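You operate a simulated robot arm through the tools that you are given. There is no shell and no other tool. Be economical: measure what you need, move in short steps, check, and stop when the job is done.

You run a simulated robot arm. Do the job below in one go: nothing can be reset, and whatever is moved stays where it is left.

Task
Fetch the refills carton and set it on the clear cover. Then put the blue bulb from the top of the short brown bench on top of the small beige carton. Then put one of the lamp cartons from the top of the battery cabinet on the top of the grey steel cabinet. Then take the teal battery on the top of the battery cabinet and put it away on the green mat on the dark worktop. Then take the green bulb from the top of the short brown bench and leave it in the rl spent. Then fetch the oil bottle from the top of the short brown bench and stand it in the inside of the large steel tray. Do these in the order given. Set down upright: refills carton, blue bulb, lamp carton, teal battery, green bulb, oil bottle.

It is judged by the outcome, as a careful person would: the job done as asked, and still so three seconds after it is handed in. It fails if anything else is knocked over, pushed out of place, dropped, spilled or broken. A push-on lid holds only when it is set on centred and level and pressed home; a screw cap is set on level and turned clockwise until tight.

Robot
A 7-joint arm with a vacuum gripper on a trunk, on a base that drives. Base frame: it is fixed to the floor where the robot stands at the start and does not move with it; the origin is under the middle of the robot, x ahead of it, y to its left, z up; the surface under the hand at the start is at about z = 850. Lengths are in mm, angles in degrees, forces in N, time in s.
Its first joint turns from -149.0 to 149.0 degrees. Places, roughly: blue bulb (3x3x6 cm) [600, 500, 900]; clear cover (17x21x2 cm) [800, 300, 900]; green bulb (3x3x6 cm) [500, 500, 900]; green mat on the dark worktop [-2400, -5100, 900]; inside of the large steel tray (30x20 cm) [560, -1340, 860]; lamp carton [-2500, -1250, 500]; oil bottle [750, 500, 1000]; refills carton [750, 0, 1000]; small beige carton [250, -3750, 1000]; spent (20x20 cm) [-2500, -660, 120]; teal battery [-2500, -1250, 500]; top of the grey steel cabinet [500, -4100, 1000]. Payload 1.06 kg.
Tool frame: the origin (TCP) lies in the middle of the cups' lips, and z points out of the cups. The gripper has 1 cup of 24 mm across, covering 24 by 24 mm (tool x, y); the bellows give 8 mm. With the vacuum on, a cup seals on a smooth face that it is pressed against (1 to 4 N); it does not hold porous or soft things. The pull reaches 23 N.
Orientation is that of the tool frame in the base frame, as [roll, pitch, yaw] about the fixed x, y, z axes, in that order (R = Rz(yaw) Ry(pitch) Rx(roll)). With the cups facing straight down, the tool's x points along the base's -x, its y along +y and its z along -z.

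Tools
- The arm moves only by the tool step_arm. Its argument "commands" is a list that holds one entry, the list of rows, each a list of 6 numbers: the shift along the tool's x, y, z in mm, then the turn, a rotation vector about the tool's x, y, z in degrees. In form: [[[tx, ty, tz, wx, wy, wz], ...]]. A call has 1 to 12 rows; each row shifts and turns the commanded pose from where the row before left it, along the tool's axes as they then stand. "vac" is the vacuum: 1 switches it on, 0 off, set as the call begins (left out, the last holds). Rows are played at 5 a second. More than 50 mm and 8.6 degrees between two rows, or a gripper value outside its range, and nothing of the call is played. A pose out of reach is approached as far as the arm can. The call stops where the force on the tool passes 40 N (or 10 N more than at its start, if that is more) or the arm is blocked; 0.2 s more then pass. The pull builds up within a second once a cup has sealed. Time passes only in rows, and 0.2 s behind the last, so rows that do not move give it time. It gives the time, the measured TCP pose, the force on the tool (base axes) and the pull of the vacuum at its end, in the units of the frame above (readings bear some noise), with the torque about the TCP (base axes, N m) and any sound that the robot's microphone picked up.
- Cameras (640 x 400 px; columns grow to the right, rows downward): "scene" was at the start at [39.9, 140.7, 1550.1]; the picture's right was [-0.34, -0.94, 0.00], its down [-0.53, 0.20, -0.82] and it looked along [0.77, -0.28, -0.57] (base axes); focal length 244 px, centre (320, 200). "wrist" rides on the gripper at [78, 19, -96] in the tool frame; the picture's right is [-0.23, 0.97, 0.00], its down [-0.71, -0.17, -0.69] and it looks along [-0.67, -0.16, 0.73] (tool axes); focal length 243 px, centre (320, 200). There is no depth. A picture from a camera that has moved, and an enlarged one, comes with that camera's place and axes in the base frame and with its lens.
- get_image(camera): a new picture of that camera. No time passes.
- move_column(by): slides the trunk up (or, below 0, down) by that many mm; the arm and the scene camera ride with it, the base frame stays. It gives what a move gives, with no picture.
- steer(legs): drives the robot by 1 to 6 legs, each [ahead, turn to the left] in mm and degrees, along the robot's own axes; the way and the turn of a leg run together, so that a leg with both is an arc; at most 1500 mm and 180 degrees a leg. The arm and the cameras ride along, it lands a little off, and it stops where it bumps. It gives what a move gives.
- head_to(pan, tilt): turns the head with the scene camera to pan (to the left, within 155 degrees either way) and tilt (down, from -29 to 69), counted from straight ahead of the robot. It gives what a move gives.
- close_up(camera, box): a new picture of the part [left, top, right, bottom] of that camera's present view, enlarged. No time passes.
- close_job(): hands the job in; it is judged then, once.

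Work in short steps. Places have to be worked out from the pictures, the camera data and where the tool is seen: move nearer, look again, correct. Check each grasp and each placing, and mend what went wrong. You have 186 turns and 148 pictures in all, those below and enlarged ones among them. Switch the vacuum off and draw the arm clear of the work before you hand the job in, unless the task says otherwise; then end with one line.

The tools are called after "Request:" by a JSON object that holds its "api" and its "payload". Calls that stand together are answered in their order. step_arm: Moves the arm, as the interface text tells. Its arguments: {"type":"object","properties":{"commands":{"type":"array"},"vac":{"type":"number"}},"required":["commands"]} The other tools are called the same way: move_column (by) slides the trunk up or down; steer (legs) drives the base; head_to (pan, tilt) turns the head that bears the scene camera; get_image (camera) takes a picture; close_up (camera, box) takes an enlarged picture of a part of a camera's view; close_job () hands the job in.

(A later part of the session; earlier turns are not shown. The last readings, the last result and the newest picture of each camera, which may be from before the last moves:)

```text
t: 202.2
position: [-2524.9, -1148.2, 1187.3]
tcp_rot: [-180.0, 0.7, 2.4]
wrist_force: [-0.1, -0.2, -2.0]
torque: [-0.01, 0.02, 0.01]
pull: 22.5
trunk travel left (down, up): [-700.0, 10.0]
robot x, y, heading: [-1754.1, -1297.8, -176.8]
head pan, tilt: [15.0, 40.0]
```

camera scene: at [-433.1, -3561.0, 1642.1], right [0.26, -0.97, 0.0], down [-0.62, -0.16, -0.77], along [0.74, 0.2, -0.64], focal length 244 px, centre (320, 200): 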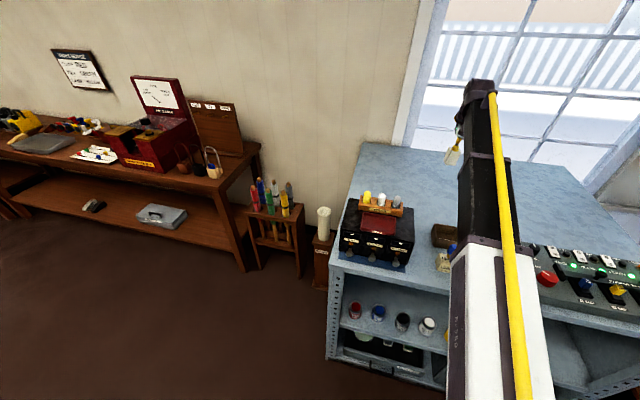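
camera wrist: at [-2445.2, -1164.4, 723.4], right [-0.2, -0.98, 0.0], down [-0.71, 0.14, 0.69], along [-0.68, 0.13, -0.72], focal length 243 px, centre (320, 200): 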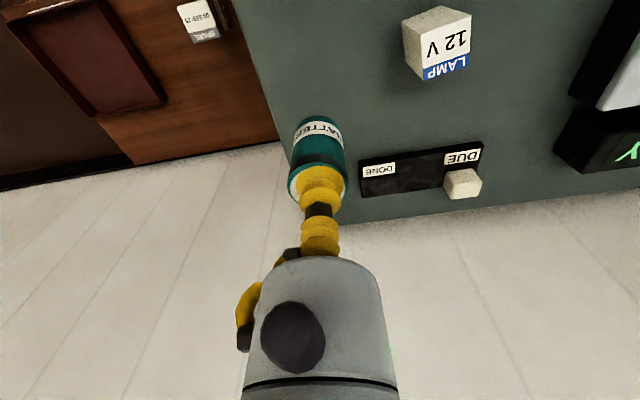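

Battery held. Drive back to the aisle and down toward the dark worktop, then look.

Request:
{"api": "steer", "payload": {"legs": [[-650, 0], [0, 87], [1300, 0], [1000, 0]]}}

Request:
{"api": "head_to", "payload": {"pan": -25, "tilt": 20}}

Request:
{"api": "get_image", "payload": {"camera": "scene"}}

```text
t: 220.3
position: [-1169.0, -4315.7, 1189.6]
tcp_rot: [179.9, 0.8, 92.6]
wrist_force: [0.0, -0.3, -1.8]
torque: [0.05, -0.02, -0.02]
pull: 22.8
trunk travel left (down, up): [-700.0, 10.0]
robot x, y, heading: [-1025.8, -3540.1, -86.8]
head pan, tilt: [15.0, 40.0]
```

```text
t: 221.4
position: [-1169.2, -4316.5, 1187.8]
tcp_rot: [-180.0, 0.7, 92.7]
wrist_force: [-0.2, 1.7, -0.8]
torque: [0.01, 0.02, 0.02]
pull: 22.7
trunk travel left (down, up): [-700.0, 10.0]
robot x, y, heading: [-1025.1, -3541.7, -87.1]
head pan, tilt: [-25.0, 20.0]
```

```text
79 pictures are left
camera scene: at [-890.2, -3573.2, 1673.5], right [-0.93, 0.37, 0.0], down [0.13, 0.32, -0.94], along [-0.35, -0.87, -0.34], focal length 244 px, centre (320, 200)
```

scene: 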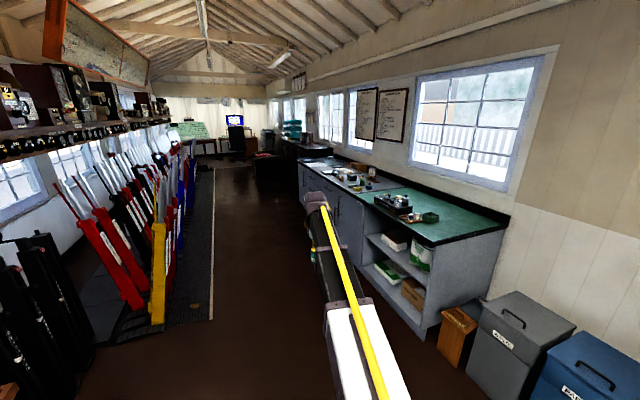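

Zoom on the green mat.

Request:
{"api": "close_up", "payload": {"camera": "scene", "box": [330, 150, 520, 270]}}

```text
3.33 times, centred on (425, 210) of scene
camera zoom: at [-890.2, -3573.2, 1673.5], right [-0.93, 0.37, 0.0], down [0.13, 0.32, -0.94], along [-0.35, -0.87, -0.34], focal length 813 px, centre (-30, 167)
```

zoom: 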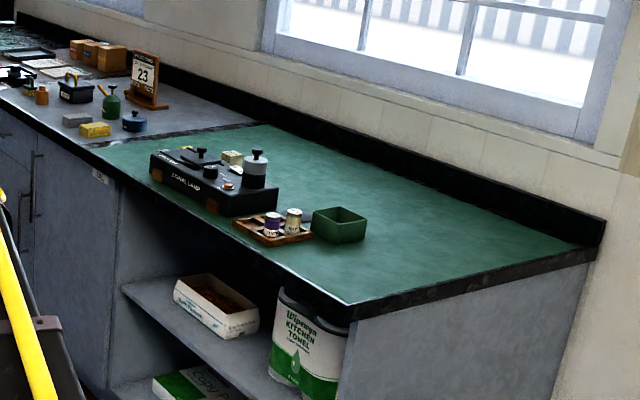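

Target spot ≈(-2330,-4700) on the mat's near part, clear of items. Drive there and face it.

Request:
{"api": "steer", "payload": {"legs": [[0, -3], [1150, 0], [0, -90]]}}

Request:
{"api": "head_to", "payload": {"pan": 15, "tilt": 35}}

Request:
{"api": "get_image", "payload": {"camera": "scene"}}

```text
t: 231.4
position: [-1790.3, -4561.4, 1187.6]
tcp_rot: [-179.9, 0.6, 3.6]
wrist_force: [-0.1, 0.6, -1.4]
torque: [0.01, -0.05, 0.02]
pull: 23.2
trunk travel left (down, up): [-700.0, 10.0]
robot x, y, heading: [-1012.4, -4693.4, -175.9]
head pan, tilt: [-25.0, 20.0]
```

```text
t: 232.5
position: [-1789.9, -4562.3, 1188.3]
tcp_rot: [-180.0, 0.7, 3.6]
wrist_force: [0.1, 0.3, -0.8]
torque: [0.0, -0.01, -0.01]
pull: 23.0
trunk travel left (down, up): [-700.0, 10.0]
robot x, y, heading: [-1013.1, -4688.1, -175.9]
head pan, tilt: [15.0, 35.0]
```

```text
77 pictures are left
camera scene: at [-1037.9, -4886.0, 1649.7], right [-0.33, 0.94, 0.0], down [0.54, 0.19, -0.82], along [-0.77, -0.27, -0.57], focal length 244 px, centre (320, 200)
```

scene: 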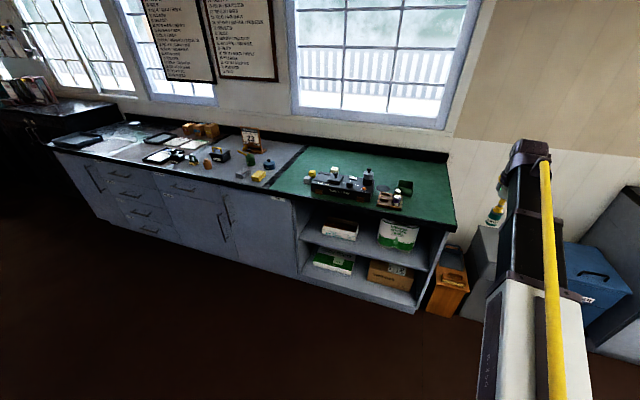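

Drive in and bring the arm over the target spot.

Request:
{"api": "steer", "payload": {"legs": [[520, 0]]}}

Request:
{"api": "step_arm", "payload": {"commands": [[[0, 40, 0, 0, 0, 0], [0, 40, 0, 0, 0, 0], [0, 25, 0, 0, 0, 0], [0, 0, 40, 0, 0, 0], [0, 0, 0, 0, 0, 0]]]}}

Request:
{"api": "get_image", "payload": {"camera": "wrist"}}

Request:
{"api": "get_image", "payload": {"camera": "scene"}}

```text
t: 235.5
position: [-2306.8, -4591.9, 1187.0]
tcp_rot: [180.0, 0.7, 3.2]
wrist_force: [-1.0, 0.3, -1.6]
torque: [0.02, -0.02, 0.0]
pull: 23.4
trunk travel left (down, up): [-700.0, 10.0]
robot x, y, heading: [-1532.2, -4729.4, -176.5]
head pan, tilt: [15.0, 35.0]
```

```text
t: 236.7
position: [-2301.6, -4694.5, 1147.5]
tcp_rot: [180.0, 0.8, 3.3]
wrist_force: [0.2, 0.5, -1.1]
torque: [-0.03, -0.02, -0.01]
pull: 23.0
trunk travel left (down, up): [-700.0, 10.0]
robot x, y, heading: [-1534.3, -4732.4, -176.3]
head pan, tilt: [15.0, 35.0]
```

```text
76 pictures are left
camera wrist: at [-2221.1, -4710.4, 1242.5], right [-0.18, -0.98, 0.0], down [-0.71, 0.13, 0.69], along [-0.68, 0.12, -0.72], focal length 243 px, centre (320, 200)
```

wrist: 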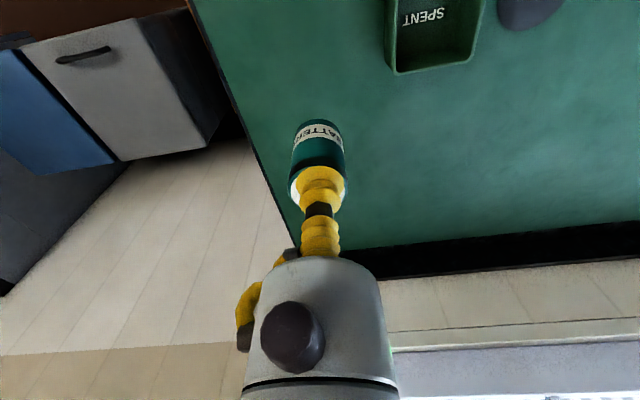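

```text
75 pictures are left
camera scene: at [-1557.3, -4921.4, 1649.7], right [-0.32, 0.95, 0.0], down [0.54, 0.18, -0.82], along [-0.78, -0.26, -0.57], focal length 244 px, centre (320, 200)
```

scene: 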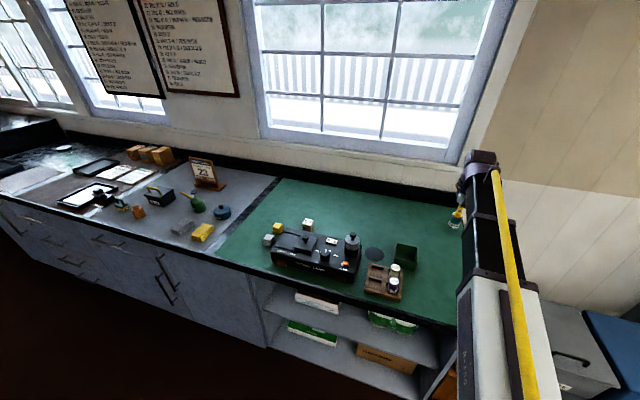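

Spot is clear mat. Descend to ~1000 then creep.

Request:
{"api": "step_arm", "payload": {"commands": [[[0, 0, 40, 0, 0, 0], [0, 0, 40, 0, 0, 0], [0, 0, 40, 0, 0, 0], [0, 0, 17, 0, 0, 0], [0, 0, 0, 0, 0, 0]]]}}

Request:
{"api": "step_arm", "payload": {"commands": [[[0, 0, 4, 0, 0, 0], [0, 0, 3, 0, 0, 0], [0, 0, 0, 0, 0, 0]]]}}

Request:
{"api": "step_arm", "payload": {"commands": [[[0, 0, 3, 0, 0, 0], [0, 0, 0, 0, 0, 0]]]}}

```text
t: 237.9
position: [-2305.5, -4698.0, 1010.5]
tcp_rot: [180.0, 0.7, 3.3]
wrist_force: [-0.3, -0.1, -1.2]
torque: [0.02, 0.01, 0.0]
pull: 23.0
trunk travel left (down, up): [-700.0, 10.0]
robot x, y, heading: [-1531.9, -4722.1, -176.4]
head pan, tilt: [15.0, 35.0]
```

```text
t: 238.7
position: [-2304.2, -4696.9, 1004.0]
tcp_rot: [180.0, 0.7, 3.2]
wrist_force: [-0.6, 0.1, -2.0]
torque: [-0.04, -0.03, 0.02]
pull: 22.6
trunk travel left (down, up): [-700.0, 10.0]
robot x, y, heading: [-1530.4, -4724.6, -176.4]
head pan, tilt: [15.0, 35.0]
```

```text
t: 239.3
position: [-2302.7, -4697.8, 1001.1]
tcp_rot: [179.9, 0.6, 3.2]
wrist_force: [1.0, 0.5, -1.5]
torque: [0.0, -0.03, -0.01]
pull: 23.3
trunk travel left (down, up): [-700.0, 10.0]
robot x, y, heading: [-1533.1, -4724.9, -176.4]
head pan, tilt: [15.0, 35.0]
```

Request:
{"api": "step_arm", "payload": {"commands": [[[0, 0, 3, 0, 0, 0], [0, 0, 3, 0, 0, 0], [0, 0, 0, 0, 0, 0]]]}}

Request:
{"api": "step_arm", "payload": {"commands": [[[0, 0, 3, 0, 0, 0], [0, 0, 0, 0, 0, 0]]]}}

Request:
{"api": "step_arm", "payload": {"commands": [[[0, 0, 3, 0, 0, 0], [0, 0, 0, 0, 0, 0]]]}}

Request:
{"api": "close_up", "payload": {"camera": "wrist", "box": [240, 90, 400, 210]}}

```text
t: 240.1
position: [-2303.0, -4695.8, 994.3]
tcp_rot: [-180.0, 0.8, 3.2]
wrist_force: [0.1, -0.9, -0.8]
torque: [-0.02, 0.0, 0.02]
pull: 22.4
trunk travel left (down, up): [-700.0, 10.0]
robot x, y, heading: [-1530.3, -4725.2, -176.2]
head pan, tilt: [15.0, 35.0]
```

```text
t: 240.7
position: [-2304.1, -4696.7, 992.0]
tcp_rot: [180.0, 0.8, 3.2]
wrist_force: [0.1, 0.2, -1.5]
torque: [0.04, 0.01, 0.01]
pull: 23.0
trunk travel left (down, up): [-700.0, 10.0]
robot x, y, heading: [-1535.2, -4726.4, -176.4]
head pan, tilt: [15.0, 35.0]
```

```text
t: 241.3
position: [-2303.4, -4697.9, 987.7]
tcp_rot: [-180.0, 0.7, 3.1]
wrist_force: [0.0, 0.8, -1.2]
torque: [-0.02, 0.03, 0.0]
pull: 22.6
trunk travel left (down, up): [-700.0, 10.0]
robot x, y, heading: [-1528.3, -4725.5, -176.6]
head pan, tilt: [15.0, 35.0]
```

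```text
3.33 times, centred on (320, 150) of wrist
camera zoom: at [-2222.6, -4711.6, 1084.3], right [-0.18, -0.98, 0.0], down [-0.71, 0.13, 0.69], along [-0.68, 0.12, -0.72], focal length 809 px, centre (320, 367)
```

zoom: 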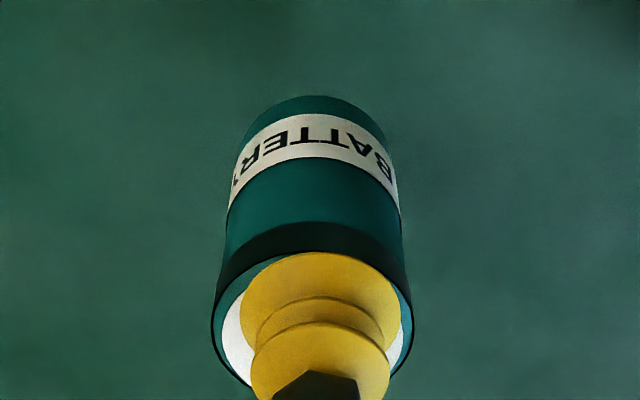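

Request:
{"api": "step_arm", "payload": {"commands": [[[0, 0, 3, 0, 0, 0], [0, 0, 0, 0, 0, 0]]]}}

Request:
{"api": "step_arm", "payload": {"commands": [[[0, 0, 3, 0, 0, 0], [0, 0, 0, 0, 0, 0]]]}}

Request:
{"api": "step_arm", "payload": {"commands": [[[0, 0, 2, 0, 0, 0], [0, 0, 0, 0, 0, 0]]]}}

```text
t: 241.9
position: [-2303.8, -4697.8, 985.9]
tcp_rot: [180.0, 0.7, 3.2]
wrist_force: [-0.5, -0.5, -1.2]
torque: [0.01, 0.0, 0.0]
pull: 23.2
trunk travel left (down, up): [-700.0, 10.0]
robot x, y, heading: [-1528.3, -4724.4, -176.4]
head pan, tilt: [15.0, 35.0]
```

```text
t: 242.5
position: [-2304.2, -4696.9, 983.0]
tcp_rot: [179.9, 0.8, 3.2]
wrist_force: [0.0, 0.2, -1.9]
torque: [0.0, -0.03, 0.0]
pull: 22.6
trunk travel left (down, up): [-700.0, 10.0]
robot x, y, heading: [-1531.3, -4726.4, -176.2]
head pan, tilt: [15.0, 35.0]
```

```text
t: 243.1
position: [-2304.4, -4696.9, 979.4]
tcp_rot: [180.0, 0.7, 3.2]
wrist_force: [0.2, 0.0, -1.4]
torque: [-0.03, -0.03, 0.02]
pull: 22.9
trunk travel left (down, up): [-700.0, 10.0]
robot x, y, heading: [-1532.5, -4725.7, -176.1]
head pan, tilt: [15.0, 35.0]
```

Still free; continue creeping.

Request:
{"api": "step_arm", "payload": {"commands": [[[0, 0, 3, 0, 0, 0], [0, 0, 0, 0, 0, 0]]]}}

Request:
{"api": "step_arm", "payload": {"commands": [[[0, 0, 3, 0, 0, 0], [0, 0, 0, 0, 0, 0]]]}}

Request:
{"api": "step_arm", "payload": {"commands": [[[0, 0, 2, 0, 0, 0], [0, 0, 0, 0, 0, 0]]]}}

Request:
{"api": "close_up", "payload": {"camera": "wrist", "box": [240, 90, 400, 210]}}

```text
t: 243.7
position: [-2304.1, -4695.5, 978.5]
tcp_rot: [-180.0, 0.7, 3.1]
wrist_force: [0.1, -0.1, -1.0]
torque: [0.0, -0.02, -0.01]
pull: 23.1
trunk travel left (down, up): [-700.0, 10.0]
robot x, y, heading: [-1531.7, -4726.0, -176.5]
head pan, tilt: [15.0, 35.0]
```

```text
t: 244.3
position: [-2303.2, -4695.5, 975.6]
tcp_rot: [-180.0, 0.7, 3.2]
wrist_force: [0.8, -0.3, -2.0]
torque: [0.01, -0.04, 0.02]
pull: 23.3
trunk travel left (down, up): [-700.0, 10.0]
robot x, y, heading: [-1534.5, -4728.9, -176.2]
head pan, tilt: [15.0, 35.0]
```

```text
t: 244.9
position: [-2302.5, -4695.4, 972.0]
tcp_rot: [-180.0, 0.7, 3.2]
wrist_force: [-0.2, 0.0, -0.9]
torque: [-0.03, 0.01, 0.0]
pull: 23.2
trunk travel left (down, up): [-700.0, 10.0]
robot x, y, heading: [-1534.8, -4728.1, -176.0]
head pan, tilt: [15.0, 35.0]
```

```text
3.33 times, centred on (320, 150) of wrist
camera zoom: at [-2223.0, -4711.7, 1068.2], right [-0.18, -0.98, 0.0], down [-0.71, 0.13, 0.69], along [-0.68, 0.12, -0.72], focal length 809 px, centre (320, 367)
```

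zoom: 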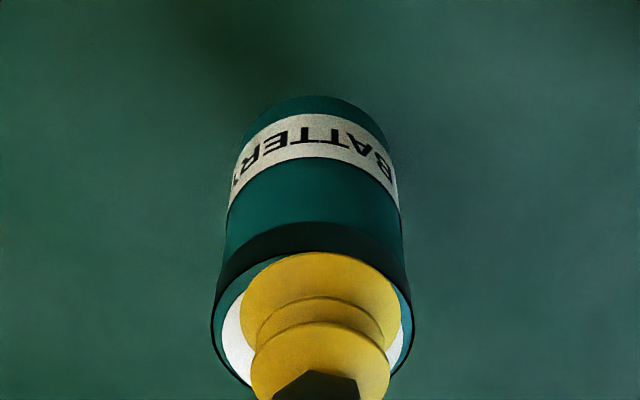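

Request:
{"api": "step_arm", "payload": {"commands": [[[0, 0, 2.5, 0, 0, 0], [0, 0, 2.5, 0, 0, 0], [0, 0, 0, 0, 0, 0]]]}}

Request:
{"api": "step_arm", "payload": {"commands": [[[0, 0, 3, 0, 0, 0], [0, 0, 0, 0, 0, 0]]]}}

Request:
{"api": "step_arm", "payload": {"commands": [[[0, 0, 3, 0, 0, 0], [0, 0, 0, 0, 0, 0]]]}}

Request:
{"api": "step_arm", "payload": {"commands": [[[0, 0, 3, 0, 0, 0], [0, 0, 0, 0, 0, 0]]]}}

```text
t: 245.7
position: [-2303.5, -4697.3, 967.6]
tcp_rot: [-180.0, 0.9, 3.2]
wrist_force: [-0.1, -0.4, -1.2]
torque: [0.0, -0.05, -0.01]
pull: 23.0
trunk travel left (down, up): [-700.0, 10.0]
robot x, y, heading: [-1530.0, -4728.6, -176.5]
head pan, tilt: [15.0, 35.0]
```

```text
t: 246.3
position: [-2304.6, -4697.8, 964.4]
tcp_rot: [-179.9, 0.7, 3.2]
wrist_force: [-0.1, -1.0, -1.8]
torque: [0.0, 0.01, 0.01]
pull: 23.2
trunk travel left (down, up): [-700.0, 10.0]
robot x, y, heading: [-1534.6, -4727.5, -176.5]
head pan, tilt: [15.0, 35.0]
```

```text
t: 246.9
position: [-2303.7, -4698.2, 961.8]
tcp_rot: [-180.0, 0.7, 3.2]
wrist_force: [-0.6, -0.2, -1.3]
torque: [0.0, -0.01, 0.0]
pull: 22.8
trunk travel left (down, up): [-700.0, 10.0]
robot x, y, heading: [-1530.6, -4728.4, -176.4]
head pan, tilt: [15.0, 35.0]
```

```text
t: 247.5
position: [-2303.6, -4696.5, 958.5]
tcp_rot: [-179.9, 0.7, 3.3]
wrist_force: [-0.7, -0.2, -0.6]
torque: [-0.02, -0.03, -0.01]
pull: 22.8
trunk travel left (down, up): [-700.0, 10.0]
robot x, y, heading: [-1533.8, -4725.7, -176.4]
head pan, tilt: [15.0, 35.0]
```

Request:
{"api": "step_arm", "payload": {"commands": [[[0, 0, 3, 0, 0, 0], [0, 0, 0, 0, 0, 0]]]}}

Request:
{"api": "step_arm", "payload": {"commands": [[[0, 0, 3, 0, 0, 0], [0, 0, 0, 0, 0, 0]]]}}

Request:
{"api": "step_arm", "payload": {"commands": [[[0, 0, 3, 0, 0, 0], [0, 0, 0, 0, 0, 0]]]}}

Request:
{"api": "get_image", "payload": {"camera": "wrist"}}

```text
t: 248.1
position: [-2304.2, -4697.8, 956.2]
tcp_rot: [180.0, 0.6, 3.2]
wrist_force: [-0.2, -0.6, 3.8]
torque: [-0.01, -0.02, 0.0]
pull: 23.6
trunk travel left (down, up): [-700.0, 10.0]
robot x, y, heading: [-1527.2, -4727.3, -176.0]
head pan, tilt: [15.0, 35.0]
```

```text
t: 248.7
position: [-2303.2, -4696.2, 953.6]
tcp_rot: [-180.0, 0.8, 3.2]
wrist_force: [-3.4, -0.6, 15.1]
torque: [-0.02, 0.02, -0.01]
pull: 23.2
trunk travel left (down, up): [-700.0, 10.0]
robot x, y, heading: [-1529.6, -4727.1, -176.1]
head pan, tilt: [15.0, 35.0]
```

```text
t: 249.3
position: [-2304.1, -4697.8, 950.7]
tcp_rot: [-180.0, 0.8, 3.2]
wrist_force: [-3.2, -0.3, 15.8]
torque: [0.02, 0.0, 0.05]
pull: 22.6
trunk travel left (down, up): [-700.0, 10.0]
robot x, y, heading: [-1531.9, -4729.7, -176.3]
head pan, tilt: [15.0, 35.0]
```

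```text
72 pictures are left
camera wrist: at [-2223.0, -4712.4, 1045.7], right [-0.18, -0.98, 0.0], down [-0.71, 0.13, 0.69], along [-0.68, 0.12, -0.72], focal length 243 px, centre (320, 200)
```

wrist: 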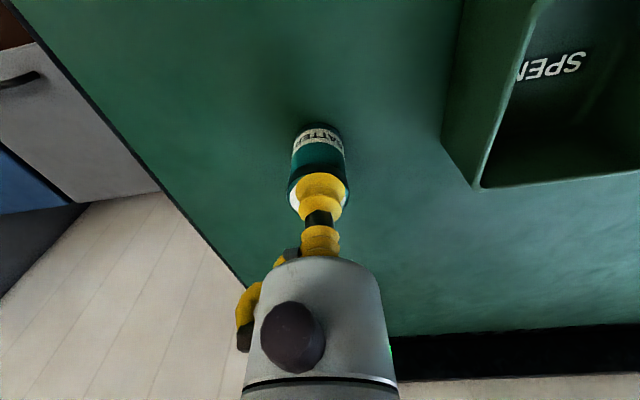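

Standing on the mat with contact. Ease off, release, lift.

Request:
{"api": "step_arm", "payload": {"commands": [[[0, 0, -5, 0, 0, 0], [0, 0, 0, 0, 0, 0]]]}}

Request:
{"api": "step_arm", "payload": {"commands": [[[0, 0, 0, 0, 0, 0], [0, 0, 0, 0, 0, 0], [0, 0, 0, 0, 0, 0], [0, 0, 0, 0, 0, 0], [0, 0, -3, 0, 0, 0], [0, 0, -10, 0, 0, 0], [0, 0, -40, 0, 0, 0], [0, 0, -40, 0, 0, 0], [0, 0, -40, 0, 0, 0], [0, 0, -40, 0, 0, 0], [0, 0, -40, 0, 0, 0], [0, 0, 0, 0, 0, 0]]], "vac": 0}}

Request:
{"api": "get_image", "payload": {"camera": "wrist"}}

```text
t: 249.9
position: [-2304.0, -4696.2, 953.9]
tcp_rot: [-180.0, 0.6, 3.2]
wrist_force: [0.4, 1.0, -0.8]
torque: [-0.03, -0.02, -0.02]
pull: 22.7
trunk travel left (down, up): [-700.0, 10.0]
robot x, y, heading: [-1528.6, -4727.6, -176.3]
head pan, tilt: [15.0, 35.0]
```

```text
t: 252.5
position: [-2299.8, -4698.0, 1169.8]
tcp_rot: [-180.0, 0.7, 3.3]
wrist_force: [0.6, 0.4, -0.5]
torque: [0.01, 0.02, 0.02]
pull: 0.0
trunk travel left (down, up): [-700.0, 10.0]
robot x, y, heading: [-1529.6, -4728.2, -176.1]
head pan, tilt: [15.0, 35.0]
```

```text
71 pictures are left
camera wrist: at [-2220.2, -4713.5, 1264.7], right [-0.18, -0.98, 0.0], down [-0.71, 0.13, 0.69], along [-0.68, 0.12, -0.72], focal length 243 px, centre (320, 200)
```

wrist: 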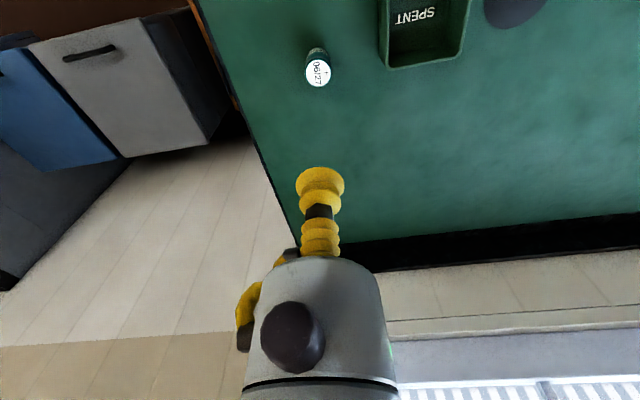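

Battery upright on the mat. Drive back toward the short brown bench.

Request:
{"api": "steer", "payload": {"legs": [[-530, 0], [0, -94], [1500, 0], [1500, 0], [1500, 0]]}}

```text
t: 280.6
position: [-828.0, 560.8, 1169.4]
tcp_rot: [180.0, 0.7, -91.6]
wrist_force: [0.5, 0.0, 0.6]
torque: [0.02, 0.02, 0.01]
pull: 0.0
trunk travel left (down, up): [-700.0, 10.0]
robot x, y, heading: [-920.8, -205.7, 88.9]
head pan, tilt: [15.0, 35.0]
```

Turn toward the bench and approach at a slight angle.

Request:
{"api": "steer", "payload": {"legs": [[0, -71.6], [850, 0]]}}

Request:
{"api": "head_to", "payload": {"pan": 15, "tilt": 45}}

Request:
{"api": "get_image", "payload": {"camera": "scene"}}

```text
t: 288.3
position: [654.8, 186.7, 1169.6]
tcp_rot: [-180.0, 0.8, -163.9]
wrist_force: [-0.2, -0.1, -0.9]
torque: [-0.01, 0.0, -0.03]
pull: 0.1
trunk travel left (down, up): [-700.0, 10.0]
robot x, y, heading: [-101.2, 45.1, 16.7]
head pan, tilt: [15.0, 35.0]
```

```text
t: 289.0
position: [653.3, 185.3, 1168.1]
tcp_rot: [180.0, 0.8, -163.9]
wrist_force: [0.2, 1.2, 0.2]
torque: [0.02, 0.02, 0.0]
pull: 0.1
trunk travel left (down, up): [-700.0, 10.0]
robot x, y, heading: [-104.5, 42.2, 16.6]
head pan, tilt: [15.0, 45.0]
```

```text
70 pictures are left
camera scene: at [-123.3, 236.7, 1634.9], right [0.52, -0.85, 0.0], down [-0.6, -0.37, -0.71], along [0.6, 0.37, -0.71], focal length 244 px, centre (320, 200)
```

scene: 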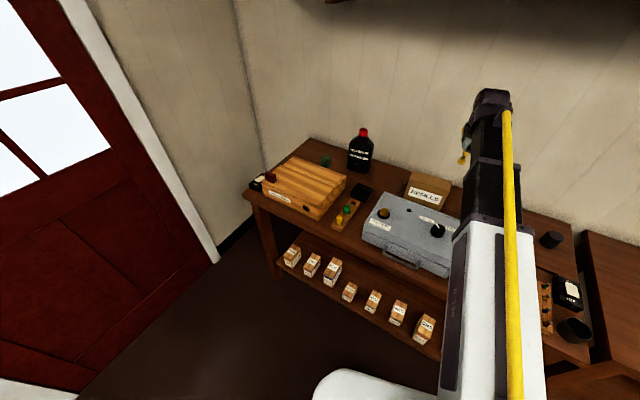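

Rotate the tool back square and move above the green bulb (~(519,500)).

Request:
{"api": "step_arm", "payload": {"commands": [[[0, 0, 0, 0, 0, 8.05], [0, 0, 0, 0, 0, 8.05], [19, 44, 0, 0, 0, 0], [19, 44, 0, 0, 0, 0], [19, 44, 0, 0, 0, 0], [19, 44, 0, 0, 0, 0], [19, 44, 0, 0, 0, 0], [19, 44, 0, 0, 0, 0], [20, 48, 0, 0, 0, 0], [0, 0, 45, 0, 0, 0], [0, 0, 45, 0, 0, 0], [0, 0, 0, 0, 0, 0]]]}}

Request:
{"api": "get_image", "payload": {"camera": "wrist"}}

```text
refused: row 9 steps farther than a row can; nothing moved
```

```text
69 pictures are left
camera wrist: at [571.9, 182.5, 1264.2], right [-0.04, 1.0, 0.0], down [0.72, 0.03, 0.69], along [0.69, 0.03, -0.72], focal length 243 px, centre (320, 200)
```

wrist: 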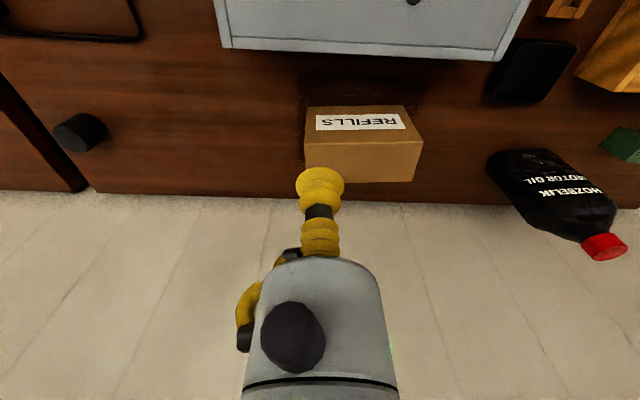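

Request:
{"api": "step_arm", "payload": {"commands": [[[0, 0, 0, 0, 0, 8.05], [0, 0, 0, 0, 0, 8.05], [19, 44, 0, 0, 0, 0], [19, 44, 0, 0, 0, 0], [19, 44, 0, 0, 0, 0], [19, 44, 0, 0, 0, 0], [19, 44, 0, 0, 0, 0], [19, 44, 0, 0, 0, 0], [20, 45, 0, 0, 0, 0], [0, 5, 45, 0, 0, 0], [0, 0, 45, 0, 0, 0], [0, 0, 0, 0, 0, 0]]]}}

Request:
{"api": "get_image", "payload": {"camera": "wrist"}}

```text
t: 291.6
position: [518.1, 501.6, 1078.7]
tcp_rot: [179.8, 0.7, 180.0]
wrist_force: [0.0, -0.6, 0.4]
torque: [0.01, 0.01, 0.02]
pull: 0.0
trunk travel left (down, up): [-700.0, 10.0]
robot x, y, heading: [-101.5, 39.8, 16.7]
head pan, tilt: [15.0, 45.0]
```

```text
68 pictures are left
camera wrist: at [438.8, 520.4, 1174.3], right [0.23, 0.97, 0.01], down [0.7, -0.17, 0.69], along [0.67, -0.16, -0.72], focal length 243 px, centre (320, 200)
```

wrist: 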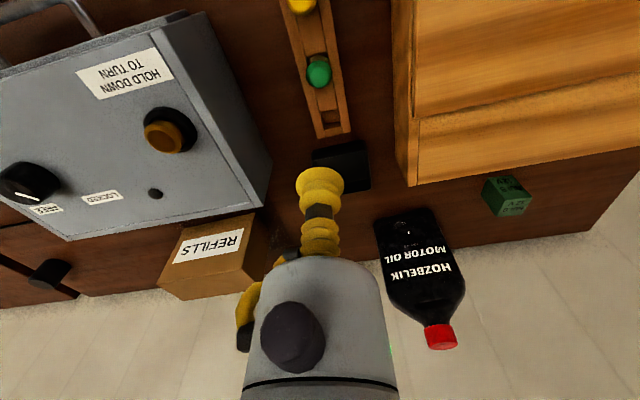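

Green bulb a few mm nearer the robot. Correct tilt, shift, lower to ~960.

Request:
{"api": "step_arm", "payload": {"commands": [[[4, 0, 0, 0, 0.7, 0], [0, 0, 45, 0, 0, 0], [0, 0, 45, 0, 0, 0], [0, 0, 27, 0, 0, 0], [0, 0, 0, 0, 0, 0]]]}}

Request:
{"api": "close_up", "payload": {"camera": "wrist", "box": [280, 105, 360, 165]}}

```text
t: 292.8
position: [516.6, 501.3, 960.3]
tcp_rot: [179.8, 0.1, 180.0]
wrist_force: [0.4, -0.4, 1.2]
torque: [0.0, -0.02, 0.04]
pull: 0.1
trunk travel left (down, up): [-700.0, 10.0]
robot x, y, heading: [-104.4, 40.1, 16.6]
head pan, tilt: [15.0, 45.0]
```

```text
6.67 times, centred on (320, 135) of wrist
camera zoom: at [438.6, 519.4, 1055.8], right [0.23, 0.97, 0.0], down [0.71, -0.17, 0.68], along [0.67, -0.16, -0.73], focal length 1618 px, centre (320, 633)
```

zoom: 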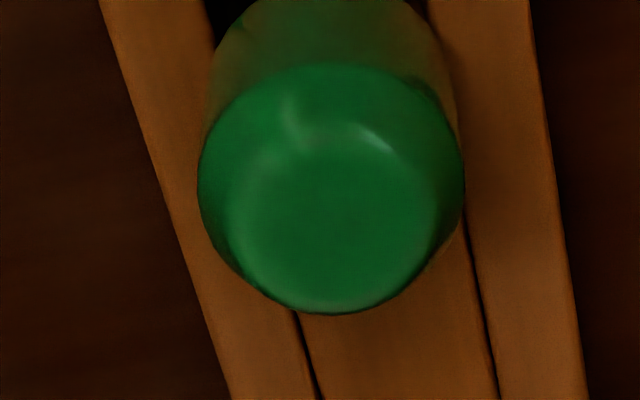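

Using the blue bulb's successful alignment as reference: shift +3.3 x, +0.9 y, then press.

Request:
{"api": "step_arm", "payload": {"commands": [[[-3.3, 0.9, 0, 0, 0, 0], [0, 0, 25, 0, 0, 0], [0, 0, 18, 0, 0, 0], [0, 0, 4, 0, 0, 0], [0, 0, 3, 0, 0, 0], [0, 0, 2, 0, 0, 0], [0, 0, 0, 0, 0, 0], [0, 0, 0, 0, 0, 0]]], "vac": 1}}

```text
t: 294.6
position: [520.1, 502.8, 909.1]
tcp_rot: [179.8, 0.1, 180.0]
wrist_force: [0.2, 0.5, 6.7]
torque: [0.08, 0.03, 0.0]
pull: 23.1
trunk travel left (down, up): [-700.0, 10.0]
robot x, y, heading: [-100.5, 40.1, 16.7]
head pan, tilt: [15.0, 45.0]
```

Sealed. Lift it out vertically.

Request:
{"api": "step_arm", "payload": {"commands": [[[0, 0, -10, 0, 0, 0], [0, 0, -20, 0, 0, 0], [0, 0, -40, 0, 0, 0], [0, 0, -45, 0, 0, 0], [0, 0, -45, 0, 0, 0], [0, 0, -45, 0, 0, 0], [0, 0, -45, 0, 0, 0], [0, 0, 0, 0, 0, 0]]]}}

Request:
{"api": "get_image", "payload": {"camera": "wrist"}}

```text
t: 296.4
position: [518.1, 503.6, 1160.3]
tcp_rot: [179.9, 0.0, 180.0]
wrist_force: [-0.4, 1.1, -0.9]
torque: [0.03, 0.0, -0.02]
pull: 22.4
trunk travel left (down, up): [-700.0, 10.0]
robot x, y, heading: [-105.0, 43.6, 16.5]
head pan, tilt: [15.0, 45.0]
```

```text
66 pictures are left
camera wrist: at [440.6, 521.6, 1255.9], right [0.23, 0.97, 0.0], down [0.71, -0.17, 0.68], along [0.67, -0.16, -0.73], focal length 243 px, centre (320, 200)
```

wrist: 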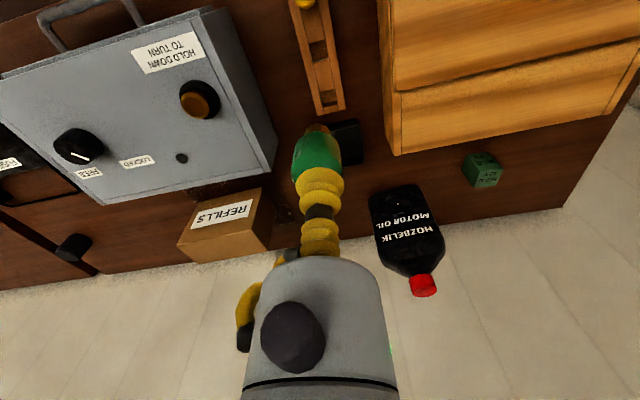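

Green bulb held. Back off, turn around and drive toward the "spent" tray.

Request:
{"api": "steer", "payload": {"legs": [[-600, 0], [0, 178], [900, 0], [0, -14.5]]}}

Request:
{"api": "head_to", "payload": {"pan": 15, "tilt": 45}}

Request:
{"api": "get_image", "payload": {"camera": "scene"}}

Request:
{"api": "get_image", "payload": {"camera": "wrist"}}

```text
t: 312.1
position: [-2313.7, -483.2, 1158.2]
tcp_rot: [179.8, 0.0, -22.0]
wrist_force: [-0.1, -0.7, -0.4]
torque: [0.0, 0.01, -0.01]
pull: 22.7
trunk travel left (down, up): [-700.0, 10.0]
robot x, y, heading: [-1566.1, -292.8, 174.3]
head pan, tilt: [15.0, 45.0]
```

```text
t: 312.7
position: [-2312.6, -484.4, 1159.5]
tcp_rot: [179.9, 0.0, -22.0]
wrist_force: [0.0, -0.6, -0.8]
torque: [-0.06, -0.04, 0.01]
pull: 22.4
trunk travel left (down, up): [-700.0, 10.0]
robot x, y, heading: [-1565.3, -289.8, 174.7]
head pan, tilt: [15.0, 45.0]
```

```text
65 pictures are left
camera scene: at [-1613.8, -476.9, 1634.8], right [-0.17, 0.99, 0.0], down [0.7, 0.12, -0.71], along [-0.7, -0.12, -0.71], focal length 244 px, centre (320, 200)
```

scene: 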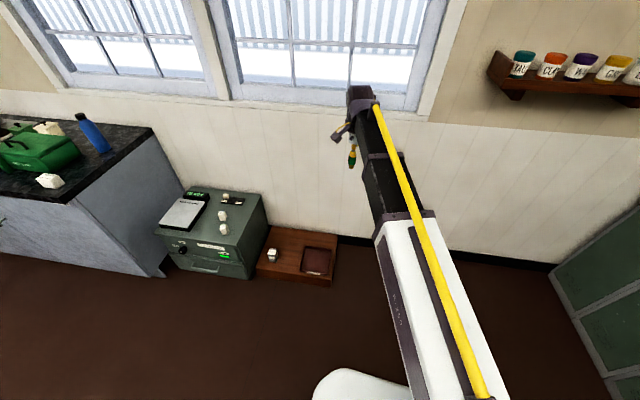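

```text
64 pictures are left
camera wrist: at [-2248.1, -531.5, 1255.4], right [-0.58, -0.81, 0.0], down [-0.59, 0.43, 0.68], along [-0.56, 0.4, -0.73], focal length 243 px, centre (320, 200)
```

wrist: 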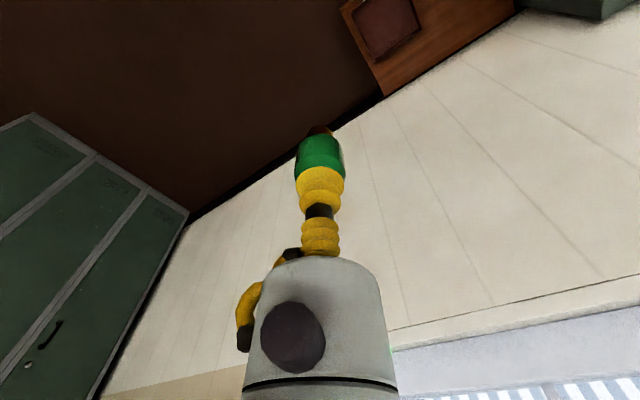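

Request:
{"api": "close_up", "payload": {"camera": "scene", "box": [240, 210, 360, 300]}}

Request:
{"api": "close_up", "payload": {"camera": "wrist", "box": [330, 0, 450, 90]}}

```text
4.44 times, centred on (300, 255) of scene
camera zoom: at [-1613.8, -476.9, 1634.8], right [-0.17, 0.99, 0.0], down [0.7, 0.12, -0.71], along [-0.7, -0.12, -0.71], focal length 1084 px, centre (409, -44)
```

zoom: 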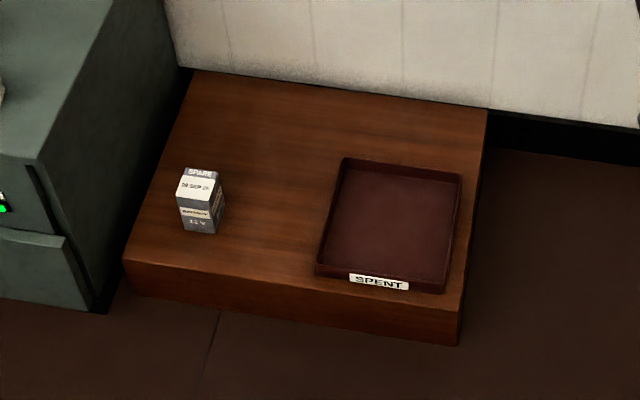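

```text
4.44 times, centred on (390, 45) of wrist
camera zoom: at [-2248.1, -531.5, 1255.4], right [-0.58, -0.81, 0.0], down [-0.59, 0.43, 0.68], along [-0.56, 0.4, -0.73], focal length 1078 px, centre (9, 889)
```

zoom: 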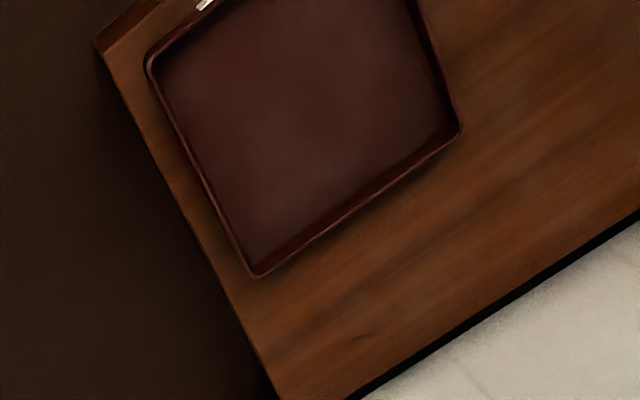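

Tray centre ≈(-2513,-662). Reposition the base, then lower the trunk.

Request:
{"api": "steer", "payload": {"legs": [[0, 14], [190, 0]]}}

Request:
{"api": "move_column", "payload": {"by": -400}}

Request:
{"api": "get_image", "payload": {"camera": "wrist"}}

```text
t: 315.1
position: [-2434.0, -692.4, 1159.2]
tcp_rot: [179.9, -0.1, -7.7]
wrist_force: [0.2, -0.3, -0.5]
torque: [-0.03, 0.0, 0.01]
pull: 23.2
trunk travel left (down, up): [-700.0, 10.0]
robot x, y, heading: [-1756.0, -320.1, -171.3]
head pan, tilt: [15.0, 45.0]
```

```text
t: 319.0
position: [-2434.7, -693.3, 759.6]
tcp_rot: [179.8, 0.0, -7.7]
wrist_force: [-0.5, -0.3, 0.6]
torque: [-0.01, 0.0, -0.02]
pull: 23.1
trunk travel left (down, up): [-300.0, 410.0]
robot x, y, heading: [-1755.2, -320.8, -171.0]
head pan, tilt: [15.0, 45.0]
```

```text
61 pictures are left
camera wrist: at [-2358.8, -722.8, 855.5], right [-0.36, -0.93, 0.0], down [-0.68, 0.27, 0.68], along [-0.64, 0.25, -0.73], focal length 243 px, centre (320, 200)
```

wrist: 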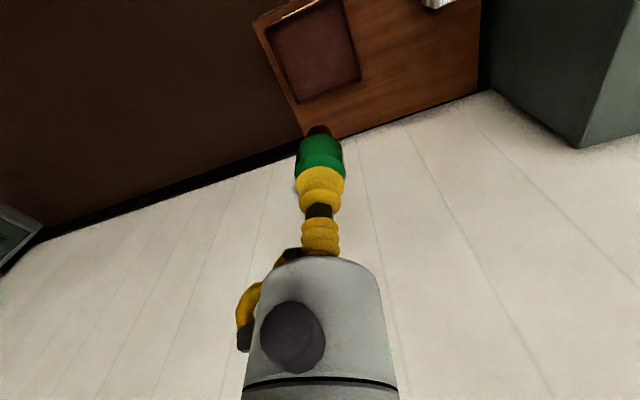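

Lower the trunk fully and shift over the tray centre (~(-2500,-658)).

Request:
{"api": "move_column", "payload": {"by": -295}}

Request:
{"api": "step_arm", "payload": {"commands": [[[-35, -13, 0, 0, 0, 0], [-35, -13, 0, 0, 0, 0], [0, 0, 40, 0, 0, 0], [0, 0, 40, 0, 0, 0], [0, 0, 0, 0, 0, 0]]]}}

Request:
{"api": "get_image", "payload": {"camera": "wrist"}}

Request:
{"api": "get_image", "payload": {"camera": "scene"}}

```text
t: 321.9
position: [-2433.6, -693.5, 462.7]
tcp_rot: [179.9, -0.1, -7.6]
wrist_force: [-0.3, 0.1, -0.3]
torque: [0.02, -0.04, -0.02]
pull: 22.7
trunk travel left (down, up): [-5.0, 705.0]
robot x, y, heading: [-1757.0, -322.1, -171.0]
head pan, tilt: [15.0, 45.0]
```

```text
t: 323.1
position: [-2500.8, -658.2, 383.5]
tcp_rot: [179.8, 0.0, -7.6]
wrist_force: [0.2, -0.2, -0.6]
torque: [0.04, -0.01, -0.02]
pull: 23.1
trunk travel left (down, up): [-5.0, 705.0]
robot x, y, heading: [-1757.9, -321.7, -170.9]
head pan, tilt: [15.0, 45.0]
```

```text
60 pictures are left
camera wrist: at [-2425.8, -687.2, 479.4], right [-0.36, -0.93, 0.0], down [-0.68, 0.27, 0.68], along [-0.64, 0.25, -0.73], focal length 243 px, centre (320, 200)
```

wrist: 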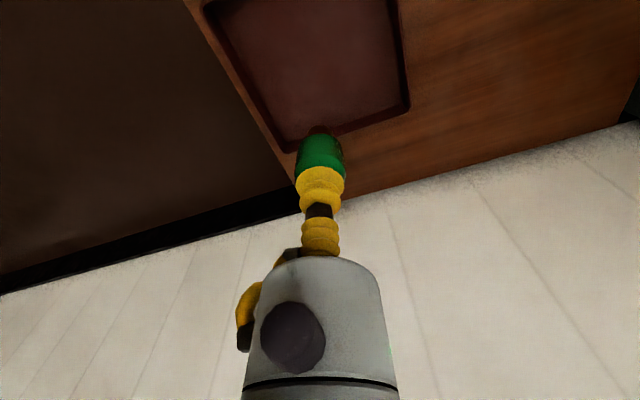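

```text
59 pictures are left
camera scene: at [-1757.3, -513.5, 939.8], right [-0.41, 0.91, 0.0], down [0.65, 0.29, -0.71], along [-0.65, -0.29, -0.71], focal length 244 px, centre (320, 200)
```

scene: 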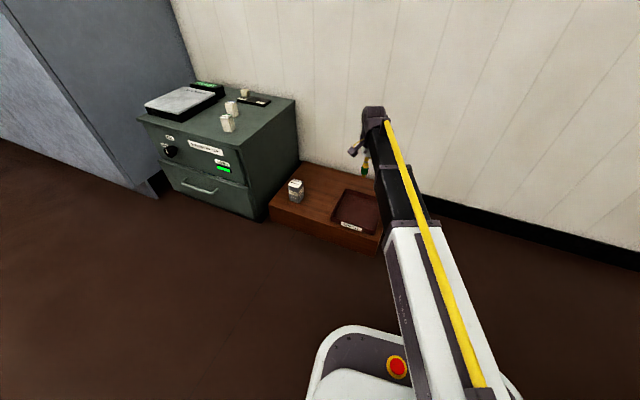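

Tray centre ≈(-2513,-658), floor ≈100. Lower to ~190.

Request:
{"api": "step_arm", "payload": {"commands": [[[-12, 2, 0, 0, 0, 0], [0, 0, 40, 0, 0, 0], [0, 0, 40, 0, 0, 0], [0, 0, 40, 0, 0, 0], [0, 0, 40, 0, 0, 0], [0, 0, 30, 0, 0, 0], [0, 0, 0, 0, 0, 0]]]}}

Request:
{"api": "get_image", "payload": {"camera": "wrist"}}

Request:
{"api": "close_up", "payload": {"camera": "scene", "box": [260, 100, 460, 260]}}

```text
t: 324.7
position: [-2511.7, -657.5, 191.9]
tcp_rot: [179.8, -0.1, -7.7]
wrist_force: [-0.4, -0.5, -0.3]
torque: [0.01, 0.04, 0.03]
pull: 23.1
trunk travel left (down, up): [-5.0, 705.0]
robot x, y, heading: [-1754.4, -320.7, -171.0]
head pan, tilt: [15.0, 45.0]
```

```text
58 pictures are left
camera wrist: at [-2436.4, -687.9, 290.0], right [-0.36, -0.93, 0.0], down [-0.68, 0.27, 0.68], along [-0.64, 0.25, -0.73], focal length 243 px, centre (320, 200)
```

wrist: 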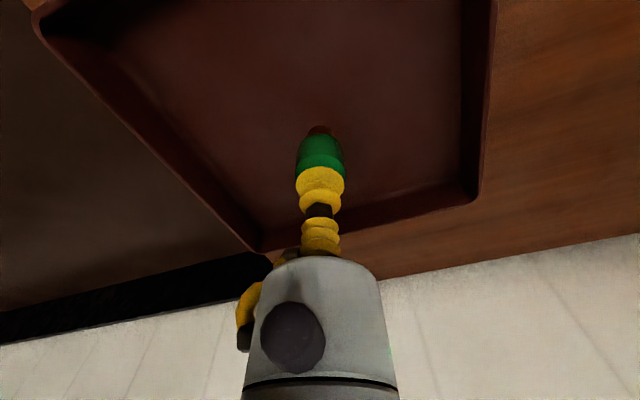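

```text
2.50 times, centred on (360, 180) of scene
camera zoom: at [-1757.3, -513.5, 939.8], right [-0.41, 0.91, 0.0], down [0.65, 0.29, -0.71], along [-0.65, -0.29, -0.71], focal length 610 px, centre (220, 250)
```

zoom: 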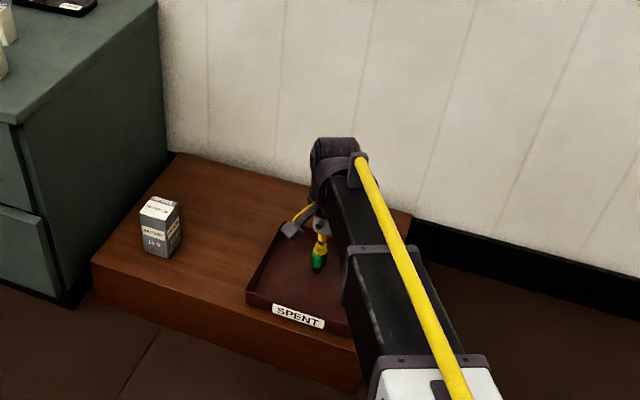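

Within the tray, near centre. Creep down to contact.

Request:
{"api": "step_arm", "payload": {"commands": [[[0, 0, 4, 0, 0, 0], [0, 0, 4, 0, 0, 0], [0, 0, 0, 0, 0, 0]]]}}

Request:
{"api": "step_arm", "payload": {"commands": [[[0, 0, 3, 0, 0, 0], [0, 0, 3, 0, 0, 0], [0, 0, 0, 0, 0, 0]]]}}

Request:
{"api": "step_arm", "payload": {"commands": [[[0, 0, 3, 0, 0, 0], [0, 0, 0, 0, 0, 0]]]}}

Request:
{"api": "step_arm", "payload": {"commands": [[[0, 0, 3, 0, 0, 0], [0, 0, 0, 0, 0, 0]]]}}

```text
t: 325.5
position: [-2513.5, -658.3, 186.7]
tcp_rot: [179.8, 0.0, -7.8]
wrist_force: [-0.2, -0.9, -0.1]
torque: [0.03, -0.02, 0.02]
pull: 22.7
trunk travel left (down, up): [-5.0, 705.0]
robot x, y, heading: [-1755.6, -318.7, -170.9]
head pan, tilt: [15.0, 45.0]
```

```text
t: 326.3
position: [-2512.1, -659.8, 181.3]
tcp_rot: [179.9, 0.0, -7.6]
wrist_force: [0.2, 0.8, -0.6]
torque: [0.01, 0.0, -0.02]
pull: 22.9
trunk travel left (down, up): [-5.0, 705.0]
robot x, y, heading: [-1755.1, -316.2, -171.0]
head pan, tilt: [15.0, 45.0]
```

```text
t: 326.9
position: [-2513.3, -658.7, 178.1]
tcp_rot: [179.8, 0.0, -7.7]
wrist_force: [-0.2, 0.3, 11.9]
torque: [-0.02, -0.04, 0.0]
pull: 22.0
trunk travel left (down, up): [-5.0, 705.0]
robot x, y, heading: [-1756.1, -317.9, -171.2]
head pan, tilt: [15.0, 45.0]
```

```text
t: 327.5
position: [-2513.0, -660.1, 175.1]
tcp_rot: [179.7, 0.3, -7.7]
wrist_force: [0.0, -0.8, 16.2]
torque: [0.0, -0.03, 0.02]
pull: 22.7
trunk travel left (down, up): [-5.0, 705.0]
robot x, y, heading: [-1756.4, -322.1, -170.8]
head pan, tilt: [15.0, 45.0]
```

Contact. Ease off, release and lift.

Request:
{"api": "step_arm", "payload": {"commands": [[[0, 0, -4, 0, 0, 0], [0, 0, 0, 0, 0, 0]]]}}

Request:
{"api": "step_arm", "payload": {"commands": [[[0, 0, 0, 0, 0, 0], [0, 0, 0, 0, 0, 0], [0, 0, 0, 0, 0, 0], [0, 0, 0, 0, 0, 0], [0, 0, -2, 0, 0, 0], [0, 0, -6, 0, 0, 0], [0, 0, -40, 0, 0, 0], [0, 0, -45, 0, 0, 0], [0, 0, -45, 0, 0, 0], [0, 0, -45, 0, 0, 0], [0, 0, -45, 0, 0, 0], [0, 0, 0, 0, 0, 0]]], "vac": 0}}

Request:
{"api": "get_image", "payload": {"camera": "wrist"}}

Request:
{"api": "close_up", "payload": {"camera": "scene", "box": [260, 100, 460, 260]}}

```text
t: 328.1
position: [-2512.6, -660.9, 177.3]
tcp_rot: [179.9, 0.1, -7.7]
wrist_force: [0.2, -0.3, -1.1]
torque: [0.03, 0.0, 0.03]
pull: 22.7
trunk travel left (down, up): [-5.0, 705.0]
robot x, y, heading: [-1759.3, -318.7, -171.3]
head pan, tilt: [15.0, 45.0]
```

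```text
t: 330.7
position: [-2509.8, -660.6, 403.3]
tcp_rot: [179.9, -0.1, -7.7]
wrist_force: [-0.4, -0.5, -0.6]
torque: [0.01, -0.01, 0.02]
pull: 0.2
trunk travel left (down, up): [-5.0, 705.0]
robot x, y, heading: [-1756.6, -318.6, -171.1]
head pan, tilt: [15.0, 45.0]
```

```text
56 pictures are left
camera wrist: at [-2434.4, -689.9, 500.7], right [-0.36, -0.93, 0.0], down [-0.68, 0.27, 0.68], along [-0.64, 0.25, -0.73], focal length 243 px, centre (320, 200)
```

wrist: 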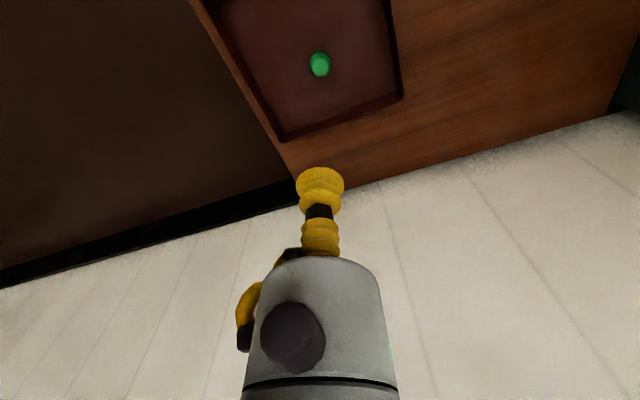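

```text
2.50 times, centred on (360, 180) of scene
camera zoom: at [-1757.3, -513.5, 939.8], right [-0.41, 0.91, 0.0], down [0.65, 0.29, -0.71], along [-0.65, -0.29, -0.71], focal length 610 px, centre (220, 250)
```

zoom: 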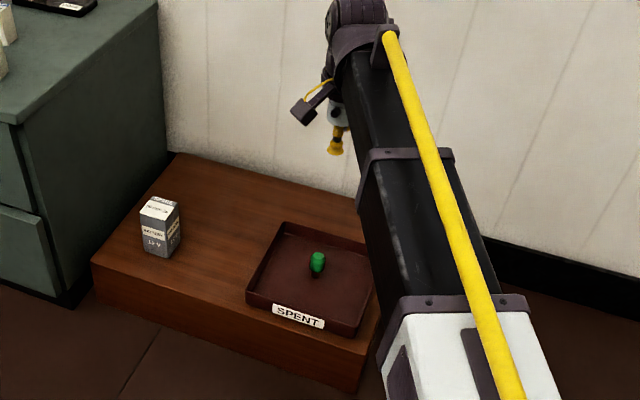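

Green bulb stands in the tray. Raise the trunk and return to the bench for the oil bottle.

Request:
{"api": "move_column", "payload": {"by": 400}}

Request:
{"api": "move_column", "payload": {"by": 300}}

Request:
{"api": "step_arm", "payload": {"commands": [[[40, 0, -20, 0, 0, 0], [40, 0, -20, 0, 0, 0], [0, 0, -40, 0, 0, 0], [0, 0, -20, 0, 0, 0], [0, 0, 0, 0, 0, 0]]]}}

Request:
{"api": "steer", "payload": {"legs": [[-300, 0], [0, -176], [1200, 0]]}}

```text
t: 334.6
position: [-2509.5, -659.5, 803.7]
tcp_rot: [179.9, 0.0, -7.7]
wrist_force: [0.7, -0.1, -0.4]
torque: [-0.02, 0.02, -0.02]
pull: 0.0
trunk travel left (down, up): [-405.0, 305.0]
robot x, y, heading: [-1752.8, -321.2, -171.0]
head pan, tilt: [15.0, 45.0]
```

```text
t: 337.6
position: [-2509.9, -660.0, 1103.9]
tcp_rot: [179.9, 0.0, -7.8]
wrist_force: [0.3, 0.1, 0.2]
torque: [0.01, -0.05, -0.02]
pull: 0.1
trunk travel left (down, up): [-705.0, 5.0]
robot x, y, heading: [-1754.0, -320.6, -170.8]
head pan, tilt: [15.0, 45.0]
```

```text
t: 338.8
position: [-2430.3, -670.5, 1203.1]
tcp_rot: [179.9, 0.0, -7.7]
wrist_force: [-0.3, -0.4, 0.2]
torque: [0.03, 0.01, 0.02]
pull: 0.0
trunk travel left (down, up): [-705.0, 5.0]
robot x, y, heading: [-1754.8, -319.6, -170.8]
head pan, tilt: [15.0, 45.0]
```

```text
t: 353.6
position: [302.6, 501.2, 1202.7]
tcp_rot: [179.9, 0.0, -179.5]
wrist_force: [0.0, 0.5, -0.3]
torque: [0.0, 0.01, 0.03]
pull: 0.1
trunk travel left (down, up): [-705.0, 5.0]
robot x, y, heading: [-313.6, 56.6, 16.9]
head pan, tilt: [15.0, 45.0]
```

Drive closer to reach the bottle (est. (825,585), cap top ≈1090).

Request:
{"api": "steer", "payload": {"legs": [[0, 18], [330, 0], [0, -22]]}}

Request:
{"api": "head_to", "payload": {"pan": 10, "tilt": 40}}

Request:
{"api": "get_image", "payload": {"camera": "scene"}}

Request:
{"api": "get_image", "payload": {"camera": "wrist"}}

```text
t: 357.9
position: [602.0, 641.3, 1202.1]
tcp_rot: [179.8, -0.1, 176.1]
wrist_force: [-0.1, 0.5, 1.0]
torque: [0.0, -0.02, 0.04]
pull: 0.1
trunk travel left (down, up): [-705.0, 5.0]
robot x, y, heading: [-48.0, 246.4, 13.2]
head pan, tilt: [15.0, 45.0]
```

```text
t: 358.6
position: [602.1, 641.0, 1201.5]
tcp_rot: [179.9, 0.0, 176.2]
wrist_force: [0.1, 0.1, -0.4]
torque: [-0.04, -0.03, -0.06]
pull: 0.1
trunk travel left (down, up): [-705.0, 5.0]
robot x, y, heading: [-47.1, 248.5, 12.7]
head pan, tilt: [10.0, 40.0]
```

```text
54 pictures are left
camera scene: at [-48.9, 436.5, 1647.1], right [0.39, -0.92, 0.0], down [-0.59, -0.25, -0.77], along [0.71, 0.3, -0.64], focal length 244 px, centre (320, 200)
```

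scene: 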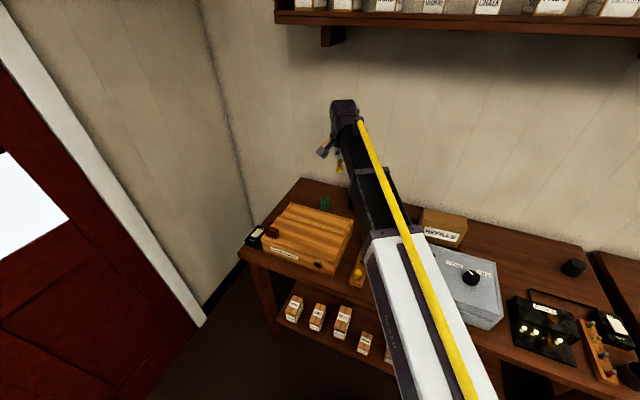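

```text
53 pictures are left
camera wrist: at [525.9, 664.6, 1298.6], right [0.3, 0.95, 0.0], down [0.7, -0.22, 0.68], along [0.65, -0.2, -0.73], focal length 243 px, centre (320, 200)
```

wrist: 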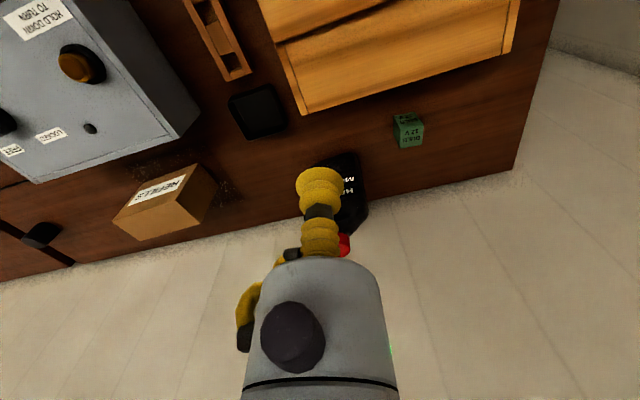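

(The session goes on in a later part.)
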